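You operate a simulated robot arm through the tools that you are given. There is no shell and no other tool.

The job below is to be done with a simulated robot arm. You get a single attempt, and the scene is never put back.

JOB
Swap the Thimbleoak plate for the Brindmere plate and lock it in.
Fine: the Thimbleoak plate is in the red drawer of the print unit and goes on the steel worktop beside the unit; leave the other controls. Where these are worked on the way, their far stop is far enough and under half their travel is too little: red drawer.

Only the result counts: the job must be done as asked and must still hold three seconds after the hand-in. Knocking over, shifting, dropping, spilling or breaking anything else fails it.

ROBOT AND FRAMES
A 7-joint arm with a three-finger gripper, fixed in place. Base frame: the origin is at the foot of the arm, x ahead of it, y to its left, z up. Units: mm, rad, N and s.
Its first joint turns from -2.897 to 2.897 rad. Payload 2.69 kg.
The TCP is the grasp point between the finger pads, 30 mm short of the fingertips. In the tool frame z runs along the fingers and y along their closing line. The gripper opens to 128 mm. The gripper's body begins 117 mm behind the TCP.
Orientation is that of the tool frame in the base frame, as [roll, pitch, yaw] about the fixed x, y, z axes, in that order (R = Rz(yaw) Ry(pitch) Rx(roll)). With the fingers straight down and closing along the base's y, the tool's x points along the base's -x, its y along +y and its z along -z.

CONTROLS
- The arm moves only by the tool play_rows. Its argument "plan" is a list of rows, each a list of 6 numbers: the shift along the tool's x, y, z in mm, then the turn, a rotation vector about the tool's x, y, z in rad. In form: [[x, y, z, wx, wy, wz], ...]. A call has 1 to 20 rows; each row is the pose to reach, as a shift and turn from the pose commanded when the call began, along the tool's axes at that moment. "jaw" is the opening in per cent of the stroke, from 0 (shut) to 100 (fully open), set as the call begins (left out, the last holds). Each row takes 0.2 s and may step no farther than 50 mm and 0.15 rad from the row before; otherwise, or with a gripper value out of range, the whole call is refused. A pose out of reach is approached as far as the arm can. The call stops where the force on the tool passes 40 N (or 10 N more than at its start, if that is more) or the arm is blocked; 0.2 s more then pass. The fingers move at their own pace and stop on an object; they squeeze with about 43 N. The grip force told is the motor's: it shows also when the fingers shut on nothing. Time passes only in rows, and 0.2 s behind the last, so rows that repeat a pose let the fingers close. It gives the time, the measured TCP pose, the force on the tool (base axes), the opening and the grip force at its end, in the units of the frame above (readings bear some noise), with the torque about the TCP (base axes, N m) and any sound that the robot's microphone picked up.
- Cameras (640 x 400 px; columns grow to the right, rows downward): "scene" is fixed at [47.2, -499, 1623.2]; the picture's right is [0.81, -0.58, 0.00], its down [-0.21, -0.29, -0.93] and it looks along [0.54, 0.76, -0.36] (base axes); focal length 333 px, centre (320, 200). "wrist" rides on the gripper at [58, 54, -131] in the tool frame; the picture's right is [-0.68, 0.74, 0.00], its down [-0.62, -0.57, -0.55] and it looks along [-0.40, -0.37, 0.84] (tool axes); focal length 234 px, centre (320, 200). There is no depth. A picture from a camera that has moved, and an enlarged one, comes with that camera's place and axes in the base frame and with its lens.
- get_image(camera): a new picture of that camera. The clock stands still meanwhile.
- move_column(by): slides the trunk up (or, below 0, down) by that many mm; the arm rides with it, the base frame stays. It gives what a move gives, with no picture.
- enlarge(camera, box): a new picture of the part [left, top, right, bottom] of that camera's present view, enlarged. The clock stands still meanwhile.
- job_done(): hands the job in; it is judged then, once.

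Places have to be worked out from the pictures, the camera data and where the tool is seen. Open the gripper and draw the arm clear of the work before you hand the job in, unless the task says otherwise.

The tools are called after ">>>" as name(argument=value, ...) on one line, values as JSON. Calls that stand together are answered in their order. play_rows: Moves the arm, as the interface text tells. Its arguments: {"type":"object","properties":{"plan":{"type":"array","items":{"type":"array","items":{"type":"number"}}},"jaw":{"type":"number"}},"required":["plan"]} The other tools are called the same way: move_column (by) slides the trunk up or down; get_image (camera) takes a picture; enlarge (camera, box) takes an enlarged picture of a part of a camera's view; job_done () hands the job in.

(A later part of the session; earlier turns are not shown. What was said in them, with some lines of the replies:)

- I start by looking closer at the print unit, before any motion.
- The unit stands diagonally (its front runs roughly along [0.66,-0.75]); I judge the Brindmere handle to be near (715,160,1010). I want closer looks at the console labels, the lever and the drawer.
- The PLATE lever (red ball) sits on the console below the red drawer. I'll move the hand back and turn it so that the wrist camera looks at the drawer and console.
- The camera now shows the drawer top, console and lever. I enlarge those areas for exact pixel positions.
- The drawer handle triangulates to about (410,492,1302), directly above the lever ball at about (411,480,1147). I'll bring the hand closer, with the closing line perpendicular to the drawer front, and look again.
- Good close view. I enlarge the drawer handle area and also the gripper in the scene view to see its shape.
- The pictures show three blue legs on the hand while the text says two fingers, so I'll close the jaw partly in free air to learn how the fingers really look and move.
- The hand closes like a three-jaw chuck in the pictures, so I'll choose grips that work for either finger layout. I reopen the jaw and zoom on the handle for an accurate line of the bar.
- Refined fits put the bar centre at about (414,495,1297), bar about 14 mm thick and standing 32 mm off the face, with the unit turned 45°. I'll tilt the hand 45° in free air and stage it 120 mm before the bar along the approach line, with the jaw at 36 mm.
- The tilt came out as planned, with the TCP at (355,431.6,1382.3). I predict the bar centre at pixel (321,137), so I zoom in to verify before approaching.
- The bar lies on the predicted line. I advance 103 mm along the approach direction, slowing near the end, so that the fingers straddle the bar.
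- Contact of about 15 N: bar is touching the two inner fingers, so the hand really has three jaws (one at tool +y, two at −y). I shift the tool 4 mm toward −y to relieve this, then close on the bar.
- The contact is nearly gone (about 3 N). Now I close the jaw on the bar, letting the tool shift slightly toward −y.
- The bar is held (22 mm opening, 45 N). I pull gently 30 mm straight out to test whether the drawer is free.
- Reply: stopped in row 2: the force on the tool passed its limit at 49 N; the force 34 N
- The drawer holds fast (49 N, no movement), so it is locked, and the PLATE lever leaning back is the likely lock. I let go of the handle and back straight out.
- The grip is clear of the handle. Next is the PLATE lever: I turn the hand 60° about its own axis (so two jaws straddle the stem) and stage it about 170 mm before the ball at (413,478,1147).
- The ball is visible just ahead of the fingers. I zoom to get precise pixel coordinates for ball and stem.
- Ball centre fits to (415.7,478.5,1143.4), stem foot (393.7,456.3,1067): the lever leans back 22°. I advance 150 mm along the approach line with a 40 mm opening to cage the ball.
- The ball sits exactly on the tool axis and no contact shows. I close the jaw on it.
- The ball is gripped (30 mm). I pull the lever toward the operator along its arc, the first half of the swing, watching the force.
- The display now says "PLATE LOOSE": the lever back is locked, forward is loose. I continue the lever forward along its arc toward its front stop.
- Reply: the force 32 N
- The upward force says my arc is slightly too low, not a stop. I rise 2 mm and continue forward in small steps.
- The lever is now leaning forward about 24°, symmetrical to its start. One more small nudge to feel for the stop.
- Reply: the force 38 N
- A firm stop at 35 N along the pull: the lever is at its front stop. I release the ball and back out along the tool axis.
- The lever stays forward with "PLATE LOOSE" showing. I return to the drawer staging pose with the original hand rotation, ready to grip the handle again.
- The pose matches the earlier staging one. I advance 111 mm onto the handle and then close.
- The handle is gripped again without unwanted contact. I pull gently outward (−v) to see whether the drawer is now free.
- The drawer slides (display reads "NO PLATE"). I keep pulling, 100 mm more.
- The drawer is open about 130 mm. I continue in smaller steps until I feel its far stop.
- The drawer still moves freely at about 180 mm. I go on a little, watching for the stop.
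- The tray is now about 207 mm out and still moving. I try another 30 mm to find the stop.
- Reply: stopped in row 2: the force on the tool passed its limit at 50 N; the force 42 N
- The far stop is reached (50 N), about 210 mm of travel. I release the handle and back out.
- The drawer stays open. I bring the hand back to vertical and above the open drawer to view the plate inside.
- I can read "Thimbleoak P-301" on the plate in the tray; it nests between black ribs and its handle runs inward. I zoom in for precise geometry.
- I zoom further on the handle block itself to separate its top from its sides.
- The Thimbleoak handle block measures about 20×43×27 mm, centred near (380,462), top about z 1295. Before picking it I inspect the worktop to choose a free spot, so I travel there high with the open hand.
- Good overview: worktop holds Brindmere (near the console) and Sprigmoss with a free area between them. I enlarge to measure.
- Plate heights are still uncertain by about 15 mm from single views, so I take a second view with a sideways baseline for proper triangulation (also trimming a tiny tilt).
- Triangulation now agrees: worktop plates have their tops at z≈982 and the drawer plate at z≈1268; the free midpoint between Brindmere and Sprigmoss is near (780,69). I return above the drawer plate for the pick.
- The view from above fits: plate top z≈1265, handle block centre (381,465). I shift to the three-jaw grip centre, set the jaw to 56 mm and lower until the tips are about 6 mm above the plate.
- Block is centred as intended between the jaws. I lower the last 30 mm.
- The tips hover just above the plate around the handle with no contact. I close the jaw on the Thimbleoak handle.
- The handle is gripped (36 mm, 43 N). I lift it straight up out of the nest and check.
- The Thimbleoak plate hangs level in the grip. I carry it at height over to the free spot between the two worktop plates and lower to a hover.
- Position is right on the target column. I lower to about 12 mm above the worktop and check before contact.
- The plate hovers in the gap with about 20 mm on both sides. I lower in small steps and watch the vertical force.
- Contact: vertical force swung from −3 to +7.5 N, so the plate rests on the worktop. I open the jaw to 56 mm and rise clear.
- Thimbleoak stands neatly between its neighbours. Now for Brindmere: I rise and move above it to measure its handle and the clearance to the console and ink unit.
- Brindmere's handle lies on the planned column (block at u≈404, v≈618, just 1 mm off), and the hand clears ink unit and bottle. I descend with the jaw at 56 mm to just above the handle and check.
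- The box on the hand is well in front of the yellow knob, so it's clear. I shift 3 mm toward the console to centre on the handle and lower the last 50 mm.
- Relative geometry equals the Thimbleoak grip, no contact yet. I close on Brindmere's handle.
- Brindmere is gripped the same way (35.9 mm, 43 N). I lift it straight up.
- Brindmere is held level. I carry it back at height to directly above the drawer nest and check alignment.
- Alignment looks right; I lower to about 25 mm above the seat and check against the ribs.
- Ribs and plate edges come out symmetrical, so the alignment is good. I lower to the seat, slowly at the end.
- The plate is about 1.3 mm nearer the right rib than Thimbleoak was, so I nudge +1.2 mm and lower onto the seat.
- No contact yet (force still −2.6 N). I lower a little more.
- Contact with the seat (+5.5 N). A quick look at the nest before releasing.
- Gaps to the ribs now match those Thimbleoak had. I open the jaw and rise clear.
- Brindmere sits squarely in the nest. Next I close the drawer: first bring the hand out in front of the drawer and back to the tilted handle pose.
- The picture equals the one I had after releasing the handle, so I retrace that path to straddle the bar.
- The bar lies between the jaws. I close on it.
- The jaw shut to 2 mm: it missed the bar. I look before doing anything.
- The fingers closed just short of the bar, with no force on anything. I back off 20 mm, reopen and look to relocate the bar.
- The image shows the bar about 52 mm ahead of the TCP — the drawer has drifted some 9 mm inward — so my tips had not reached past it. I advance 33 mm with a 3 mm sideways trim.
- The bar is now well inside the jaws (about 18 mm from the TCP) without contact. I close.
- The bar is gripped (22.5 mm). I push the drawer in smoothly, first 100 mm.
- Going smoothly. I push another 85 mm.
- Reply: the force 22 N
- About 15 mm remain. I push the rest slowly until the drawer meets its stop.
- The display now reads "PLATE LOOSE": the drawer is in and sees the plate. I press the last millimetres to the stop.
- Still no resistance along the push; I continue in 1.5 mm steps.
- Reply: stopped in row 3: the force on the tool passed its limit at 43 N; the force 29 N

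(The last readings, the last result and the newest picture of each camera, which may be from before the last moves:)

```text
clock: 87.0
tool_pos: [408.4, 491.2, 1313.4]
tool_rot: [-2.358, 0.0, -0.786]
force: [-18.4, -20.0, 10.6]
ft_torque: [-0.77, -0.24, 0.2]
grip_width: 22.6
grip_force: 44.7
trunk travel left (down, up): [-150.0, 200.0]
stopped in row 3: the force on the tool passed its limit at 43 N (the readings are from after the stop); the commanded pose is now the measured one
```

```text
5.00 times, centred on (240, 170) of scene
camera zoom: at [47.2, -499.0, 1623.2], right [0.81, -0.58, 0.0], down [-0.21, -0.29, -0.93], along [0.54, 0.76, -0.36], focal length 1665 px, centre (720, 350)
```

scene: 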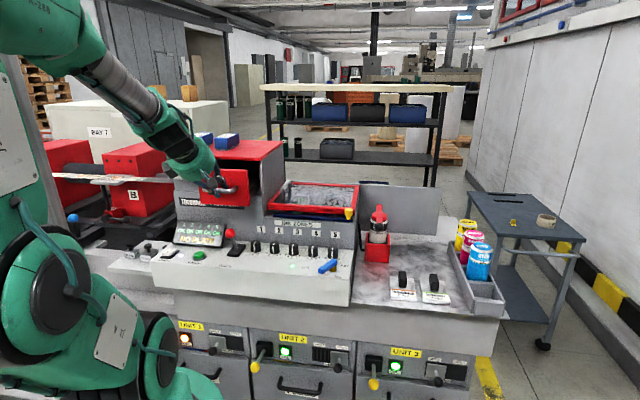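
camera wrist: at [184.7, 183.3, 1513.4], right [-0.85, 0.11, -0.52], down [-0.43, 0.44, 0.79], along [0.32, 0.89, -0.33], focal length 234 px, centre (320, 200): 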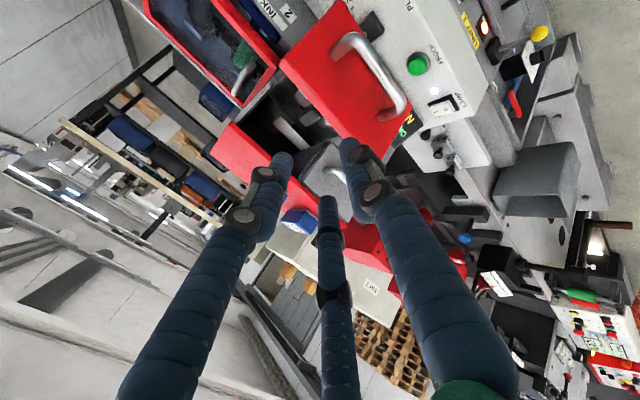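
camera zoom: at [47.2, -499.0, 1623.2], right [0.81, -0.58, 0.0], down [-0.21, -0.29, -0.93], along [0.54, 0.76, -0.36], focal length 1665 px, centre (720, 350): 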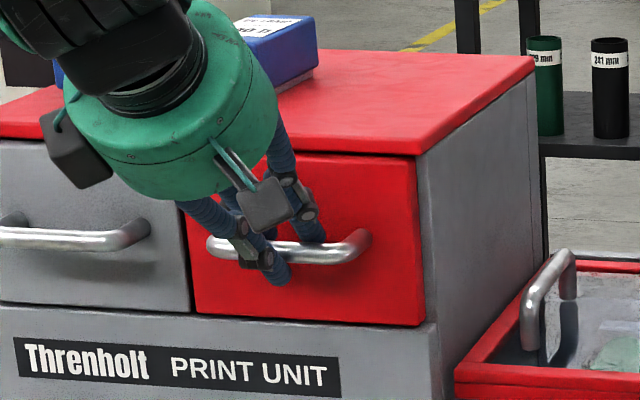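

Fully shut (43 N stop). I open the jaw and back straight out without dragging the bar.

>>> play_rows(plan=[[0, 0, 0, 0, 0, 0], [0, 0, 0, 0, 0, 0]], jaw=36)

>>> play_rows(plan=[[0, 0, -10, 0, 0, 0], [0, 0, -25, 0, 0, 0], [0, 0, -50, 0, 0, 0], [0, 0, -80, 0, 0, 0], [0, 0, -110, 0, 0, 0]])

>>> get_image(camera="wrist")

>>> enlarge(camera="scene", box=[150, 120, 290, 260])

```text
clock: 87.6
tool_pos: [410.1, 492.9, 1312.5]
tool_rot: [-2.356, 0.004, -0.785]
force: [-0.1, 0.0, 0.4]
ft_torque: [-0.01, -0.02, 0.01]
grip_width: 45.9
grip_force: 0.0
trunk travel left (down, up): [-150.0, 200.0]
```

```text
clock: 88.8
tool_pos: [355.8, 440.3, 1389.7]
tool_rot: [-2.359, 0.001, -0.783]
force: [0.1, 0.8, -0.5]
ft_torque: [-0.01, 0.03, -0.01]
grip_width: 46.0
grip_force: 0.0
trunk travel left (down, up): [-150.0, 200.0]
```

```text
taken
camera wrist: at [304.8, 306.0, 1443.7], right [-0.85, 0.11, -0.52], down [-0.42, 0.44, 0.79], along [0.32, 0.89, -0.33], focal length 234 px, centre (320, 200)
```

wrist: 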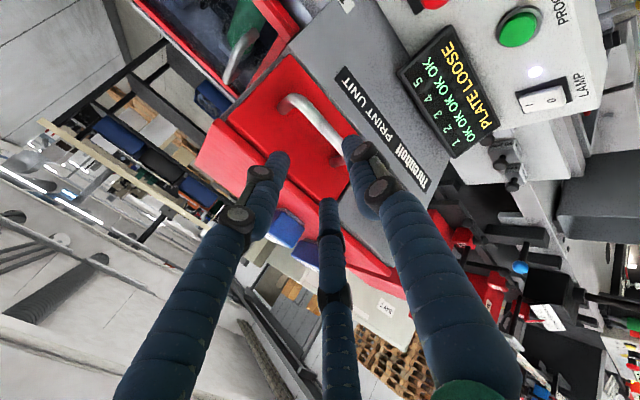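

```text
2.86 times, centred on (220, 190) of scene
camera zoom: at [47.2, -499.0, 1623.2], right [0.81, -0.58, 0.0], down [-0.21, -0.29, -0.93], along [0.54, 0.76, -0.36], focal length 952 px, centre (606, 229)
```

zoom: 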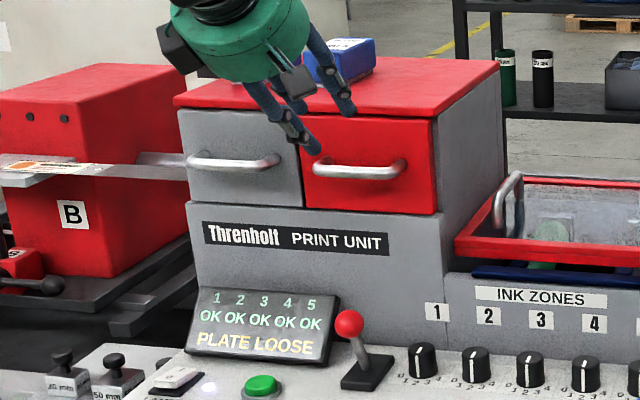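

The drawer is shut with "PLATE LOOSE" showing. Now I return to the lever ball, which leans forward, using the same rotated hand pose as before.

>>> play_rows(plan=[[1.9, 21.4, 7.7, 0, 0, 0.131], [3.7, 42.9, 15.4, 0, 0, 0.262], [5.6, 64.3, 23.1, 0, 0, 0.393], [7.4, 85.7, 30.8, 0, 0, 0.524], [9.3, 107.1, 38.4, 0, 0, 0.654], [11.1, 128.6, 46.1, 0, 0, 0.785], [13, 150, 53.8, 0, 0, 0.916], [14.8, 171.4, 61.5, 0, 0, 1.047]], jaw=34)

>>> get_image(camera="wrist")

>>> enlarge(camera="wrist", box=[240, 60, 400, 180])

```text
clock: 90.6
tool_pos: [311.7, 373.1, 1224.1]
tool_rot: [-2.682, 0.661, -1.674]
force: [0.3, -0.2, -0.1]
ft_torque: [0.01, -0.01, -0.02]
grip_width: 43.3
grip_force: 0.1
trunk travel left (down, up): [-150.0, 200.0]
```

```text
taken
camera wrist: at [195.4, 280.1, 1262.2], right [-0.58, 0.8, 0.16], down [0.27, 0.0, 0.96], along [0.77, 0.6, -0.21], focal length 234 px, centre (320, 200)
```

wrist: 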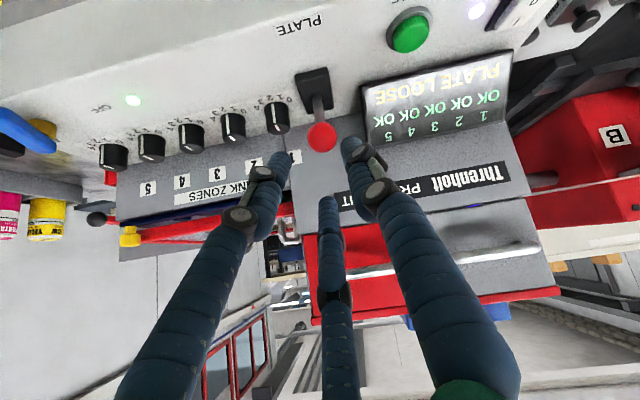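

```text
3.33 times, centred on (320, 120) of wrist
camera zoom: at [195.4, 280.1, 1262.2], right [-0.58, 0.8, 0.16], down [0.27, 0.0, 0.96], along [0.77, 0.6, -0.21], focal length 781 px, centre (320, 467)
```

zoom: 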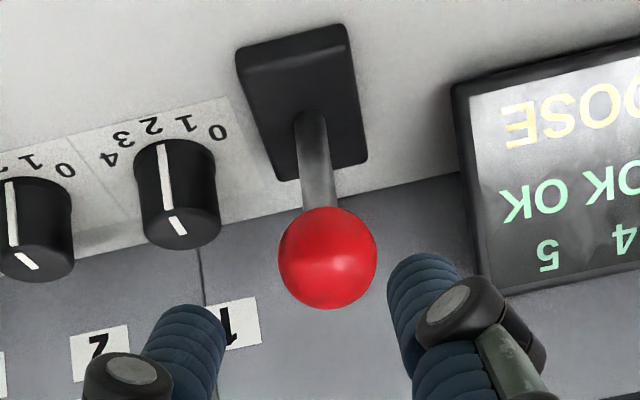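

The ball is where expected (tool frame about (−2.3,1.5,112)). I trim sideways and advance 90 mm to cage it.

>>> play_rows(plan=[[-2.3, 1.5, 25, 0, 0, 0], [-2.3, 1.5, 50, 0, 0, 0], [-2.3, 1.5, 70, 0, 0, 0], [-2.3, 1.5, 82, 0, 0, 0], [-2.3, 1.5, 90, 0, 0, 0]])

>>> enlarge(camera="wrist", box=[220, 80, 420, 240])

```text
clock: 91.8
tool_pos: [354.9, 420.4, 1162.3]
tool_rot: [-2.683, 0.66, -1.675]
force: [-0.5, 1.2, -0.4]
ft_torque: [0.05, 0.03, 0.02]
grip_width: 43.6
grip_force: 0.1
trunk travel left (down, up): [-150.0, 200.0]
```

```text
2.50 times, centred on (320, 160) of wrist
camera zoom: at [238.7, 327.9, 1200.0], right [-0.58, 0.8, 0.16], down [0.27, 0.01, 0.96], along [0.77, 0.6, -0.22], focal length 585 px, centre (320, 300)
```

zoom: 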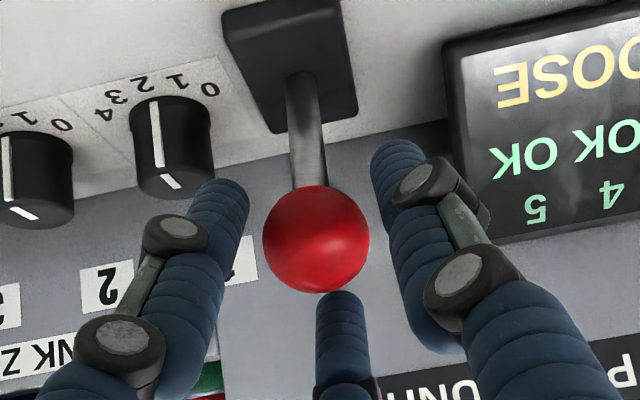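

The ball is centred in the cage. I close on it.

>>> play_rows(plan=[[0, 0, 0, 0, 0, 0], [0, 0, 0, 0, 0, 0]], jaw=0)

```text
clock: 92.4
tool_pos: [355.6, 419.8, 1162.2]
tool_rot: [-2.681, 0.658, -1.675]
force: [10.6, -7.1, 0.7]
ft_torque: [-0.18, -0.35, -0.38]
grip_width: 31.0
grip_force: 45.2
trunk travel left (down, up): [-150.0, 200.0]
```

Gripped. I push the lever back along its arc — first half — watching the display.

>>> play_rows(plan=[[-6.74, -3.89, 3.54, 0, 0, 0], [-12.98, -7.5, 7.64, 0, 0, 0], [-18.68, -10.78, 12.37, 0, 0, 0], [-23.94, -13.83, 17.61, 0, 0, 0], [-28.72, -16.58, 23.4, 0, 0, 0]])

>>> enlarge(camera="scene", box=[160, 170, 290, 260])

```text
clock: 93.6
tool_pos: [381.1, 447.7, 1168.6]
tool_rot: [-2.68, 0.655, -1.675]
force: [4.8, -19.2, -19.2]
ft_torque: [-1.02, 0.68, -0.29]
grip_width: 31.2
grip_force: 45.0
trunk travel left (down, up): [-150.0, 200.0]
```

```text
4.44 times, centred on (225, 215) of scene
camera zoom: at [47.2, -499.0, 1623.2], right [0.81, -0.58, 0.0], down [-0.21, -0.29, -0.93], along [0.54, 0.76, -0.36], focal length 1480 px, centre (742, 133)
```

zoom: 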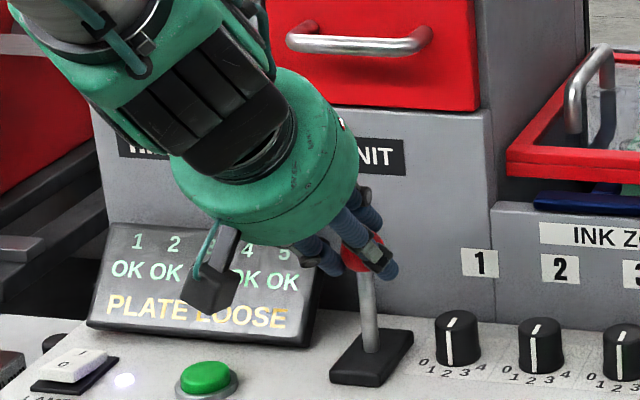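

Halfway; small side and downward loads show, so I correct slightly (1.5 mm lower and to +u) and continue back.

>>> play_rows(plan=[[-2.74, -3.32, 7.28, 0, 0, 0], [-6.48, -5.47, 14.28, 0, 0, 0], [-9.05, -6.96, 19.8, 0, 0, 0]])

>>> enlarge(camera="scene", box=[160, 170, 290, 260])

```text
clock: 94.4
tool_pos: [398.9, 464.1, 1164.0]
tool_rot: [-2.681, 0.661, -1.672]
force: [-4.9, -11.4, -11.4]
ft_torque: [-0.82, 0.78, -0.08]
grip_width: 30.8
grip_force: 44.6
trunk travel left (down, up): [-150.0, 200.0]
```

```text
4.44 times, centred on (225, 215) of scene
camera zoom: at [47.2, -499.0, 1623.2], right [0.81, -0.58, 0.0], down [-0.21, -0.29, -0.93], along [0.54, 0.76, -0.36], focal length 1480 px, centre (742, 133)
```

zoom: 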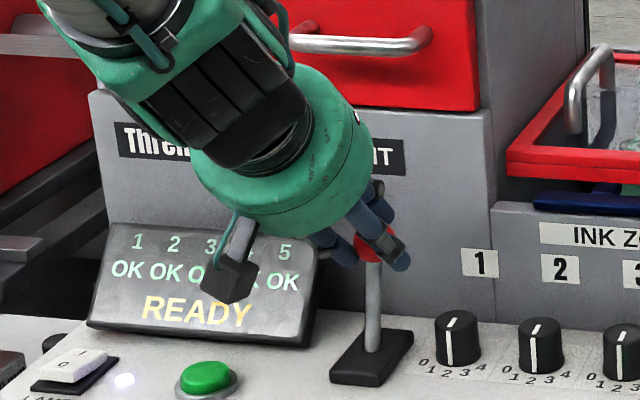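

"READY" is back. I push on the last 8–10 mm to the lever's back stop.

>>> play_rows(plan=[[-1.35, -0.78, 4.1, 0, 0, 0], [-2.63, -1.52, 8.27, 0, 0, 0], [-3.3, -1.9, 10.3, 0, 0, 0]])

>>> enlarge(camera="scene", box=[160, 170, 290, 260])

```text
clock: 95.2
tool_pos: [405.4, 469.2, 1159.8]
tool_rot: [-2.678, 0.661, -1.672]
force: [-13.7, -14.8, 2.9]
ft_torque: [-0.45, 0.53, 0.01]
grip_width: 30.6
grip_force: 44.7
trunk travel left (down, up): [-150.0, 200.0]
```

```text
4.44 times, centred on (225, 215) of scene
camera zoom: at [47.2, -499.0, 1623.2], right [0.81, -0.58, 0.0], down [-0.21, -0.29, -0.93], along [0.54, 0.76, -0.36], focal length 1480 px, centre (742, 133)
```

zoom: 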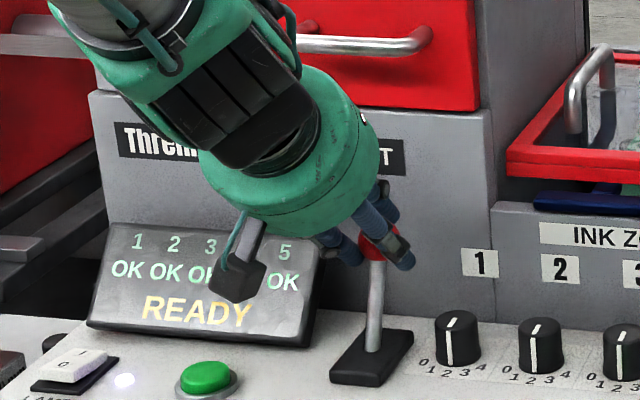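

The lever is back at its original stop (TCP same as at the start, 20 N reaction). I release the ball and back out along the tool axis.

>>> play_rows(plan=[[0.3, 0.2, -0.4, 0, 0, 0], [0.3, 0.2, -0.4, 0, 0, 0]], jaw=32)

>>> play_rows(plan=[[0, 0, -15, 0, 0, 0], [0, 0, -35, 0, 0, 0], [0, 0, -65, 0, 0, 0], [0, 0, -100, 0, 0, 0], [0, 0, -140, 0, 0, 0]])

>>> get_image(camera="wrist")

>>> enlarge(camera="scene", box=[150, 130, 290, 260])

```text
clock: 95.8
tool_pos: [407.2, 469.7, 1160.0]
tool_rot: [-2.68, 0.659, -1.671]
force: [0.3, 0.6, -0.6]
ft_torque: [0.04, -0.02, 0.0]
grip_width: 41.1
grip_force: 0.0
trunk travel left (down, up): [-150.0, 200.0]
```

```text
clock: 97.0
tool_pos: [336.4, 400.3, 1257.6]
tool_rot: [-2.679, 0.658, -1.674]
force: [-0.2, 0.4, 0.4]
ft_torque: [-0.02, 0.01, 0.0]
grip_width: 41.2
grip_force: 0.0
trunk travel left (down, up): [-150.0, 200.0]
```

```text
taken
camera wrist: at [220.2, 307.6, 1296.3], right [-0.58, 0.8, 0.15], down [0.27, 0.01, 0.96], along [0.77, 0.6, -0.22], focal length 234 px, centre (320, 200)
```

wrist: 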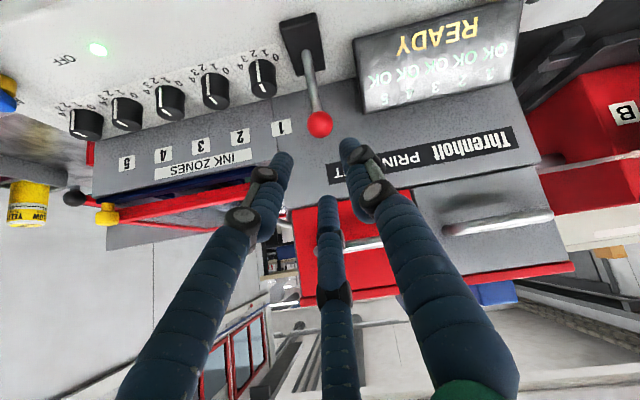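

```text
3.08 times, centred on (220, 195) of scene
camera zoom: at [47.2, -499.0, 1623.2], right [0.81, -0.58, 0.0], down [-0.21, -0.29, -0.93], along [0.54, 0.76, -0.36], focal length 1025 px, centre (628, 215)
```

zoom: 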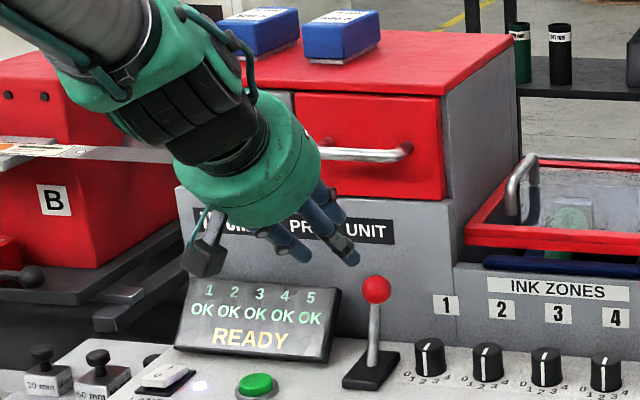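

"READY" shows, drawer shut, lever back. I draw the arm up and away from the work with the jaw open.

>>> play_rows(plan=[[-12.3, -7.1, -42.4, 0, 0, 0], [-24.5, -14.1, -84.8, 0, 0, 0], [-36.8, -21.2, -127.2, 0, 0, 0], [-49, -28.2, -169.6, 0, 0, 0], [-61.3, -35.3, -212, 0, 0, 0]], jaw=100)

>>> get_image(camera="scene")

>>> enlarge(camera="scene", box=[150, 130, 290, 260])

>>> enlarge(camera="scene", box=[320, 190, 510, 320])

```text
clock: 98.2
tool_pos: [265.5, 331.7, 1456.9]
tool_rot: [-2.682, 0.659, -1.672]
force: [0.2, 0.5, -0.2]
ft_torque: [-0.01, -0.02, -0.03]
grip_width: 128.1
grip_force: 0.0
trunk travel left (down, up): [-150.0, 200.0]
```

```text
taken
```

scene: 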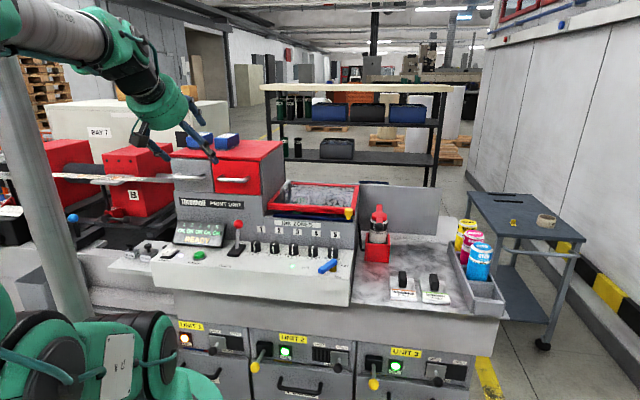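

```text
3.08 times, centred on (220, 195) of scene
camera zoom: at [47.2, -499.0, 1623.2], right [0.81, -0.58, 0.0], down [-0.21, -0.29, -0.93], along [0.54, 0.76, -0.36], focal length 1025 px, centre (628, 215)
```

zoom: 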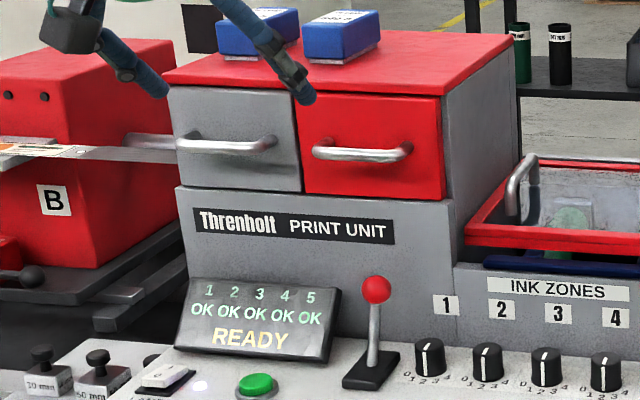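

```text
3.08 times, centred on (415, 255) of scene
camera zoom: at [47.2, -499.0, 1623.2], right [0.81, -0.58, 0.0], down [-0.21, -0.29, -0.93], along [0.54, 0.76, -0.36], focal length 1025 px, centre (28, 31)
```

zoom: 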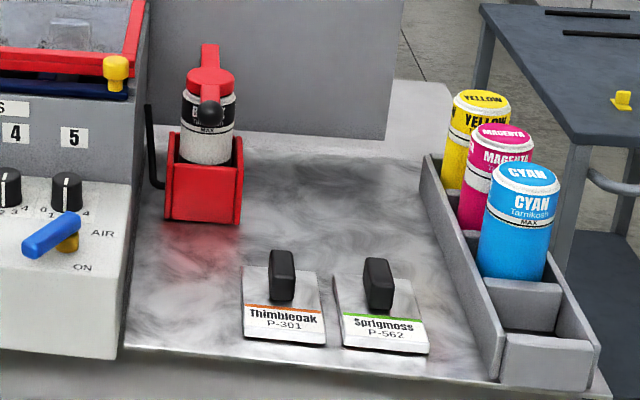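

All is in place: READY, drawer shut, lever back, Thimbleoak and Sprigmoss on the worktop undisturbed. I draw the arm a bit farther away before handing in.

>>> play_rows(plan=[[17.2, -20.7, -32.9, 0, 0, 0], [34.5, -41.4, -65.8, 0, 0, 0], [51.7, -62, -98.7, 0, 0, 0], [69, -82.7, -131.6, 0, 0, 0], [69, -82.7, -131.6, 0, 0, 0]])

>>> enlarge(camera="scene", box=[110, 100, 370, 300])

```text
clock: 99.4
tool_pos: [266.1, 178.0, 1539.6]
tool_rot: [-2.683, 0.66, -1.672]
force: [-0.2, -1.6, -0.2]
ft_torque: [0.06, 0.0, 0.04]
grip_width: 127.8
grip_force: 0.1
trunk travel left (down, up): [-150.0, 200.0]
```

```text
2.00 times, centred on (240, 200) of scene
camera zoom: at [47.2, -499.0, 1623.2], right [0.81, -0.58, 0.0], down [-0.21, -0.29, -0.93], along [0.54, 0.76, -0.36], focal length 666 px, centre (480, 200)
```

zoom: 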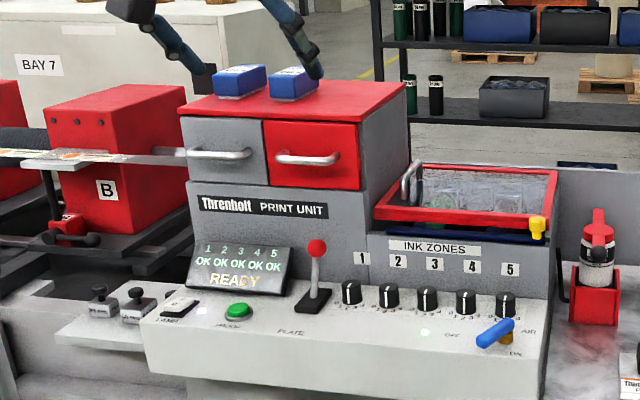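

The arm is clear, the gripper is open, and the display reads "READY". Brindmere is locked in the red drawer and Thimbleoak stands on the worktop. I hand the job in.

>>> job_done()

```text
The job is handed in.
```

The plates are swapped. The Brindmere plate is in the red drawer and locked in, and the Thimbleoak plate is on the steel worktop between the free spot's neighbours. I handed the job in and don't have the verdict yet.

- **Drawer:** it was locked at first, so I pulled the PLATE lever forward to its stop to release it. I opened the drawer to its far stop for the swap and pushed it shut to its stop afterwards.
- **Lock:** the lever is back at the stop where it started, and the display reads "READY" again.
- **Everything else:** the other controls were left alone. The final pictures show the Sprigmoss plate, bottles and inks where they were.
- **Arm:** the gripper is open and drawn clear of the unit.

One grip on the drawer handle missed because the drawer had drifted in by about 9 mm. It closed on air with no force on anything, and the second try held.
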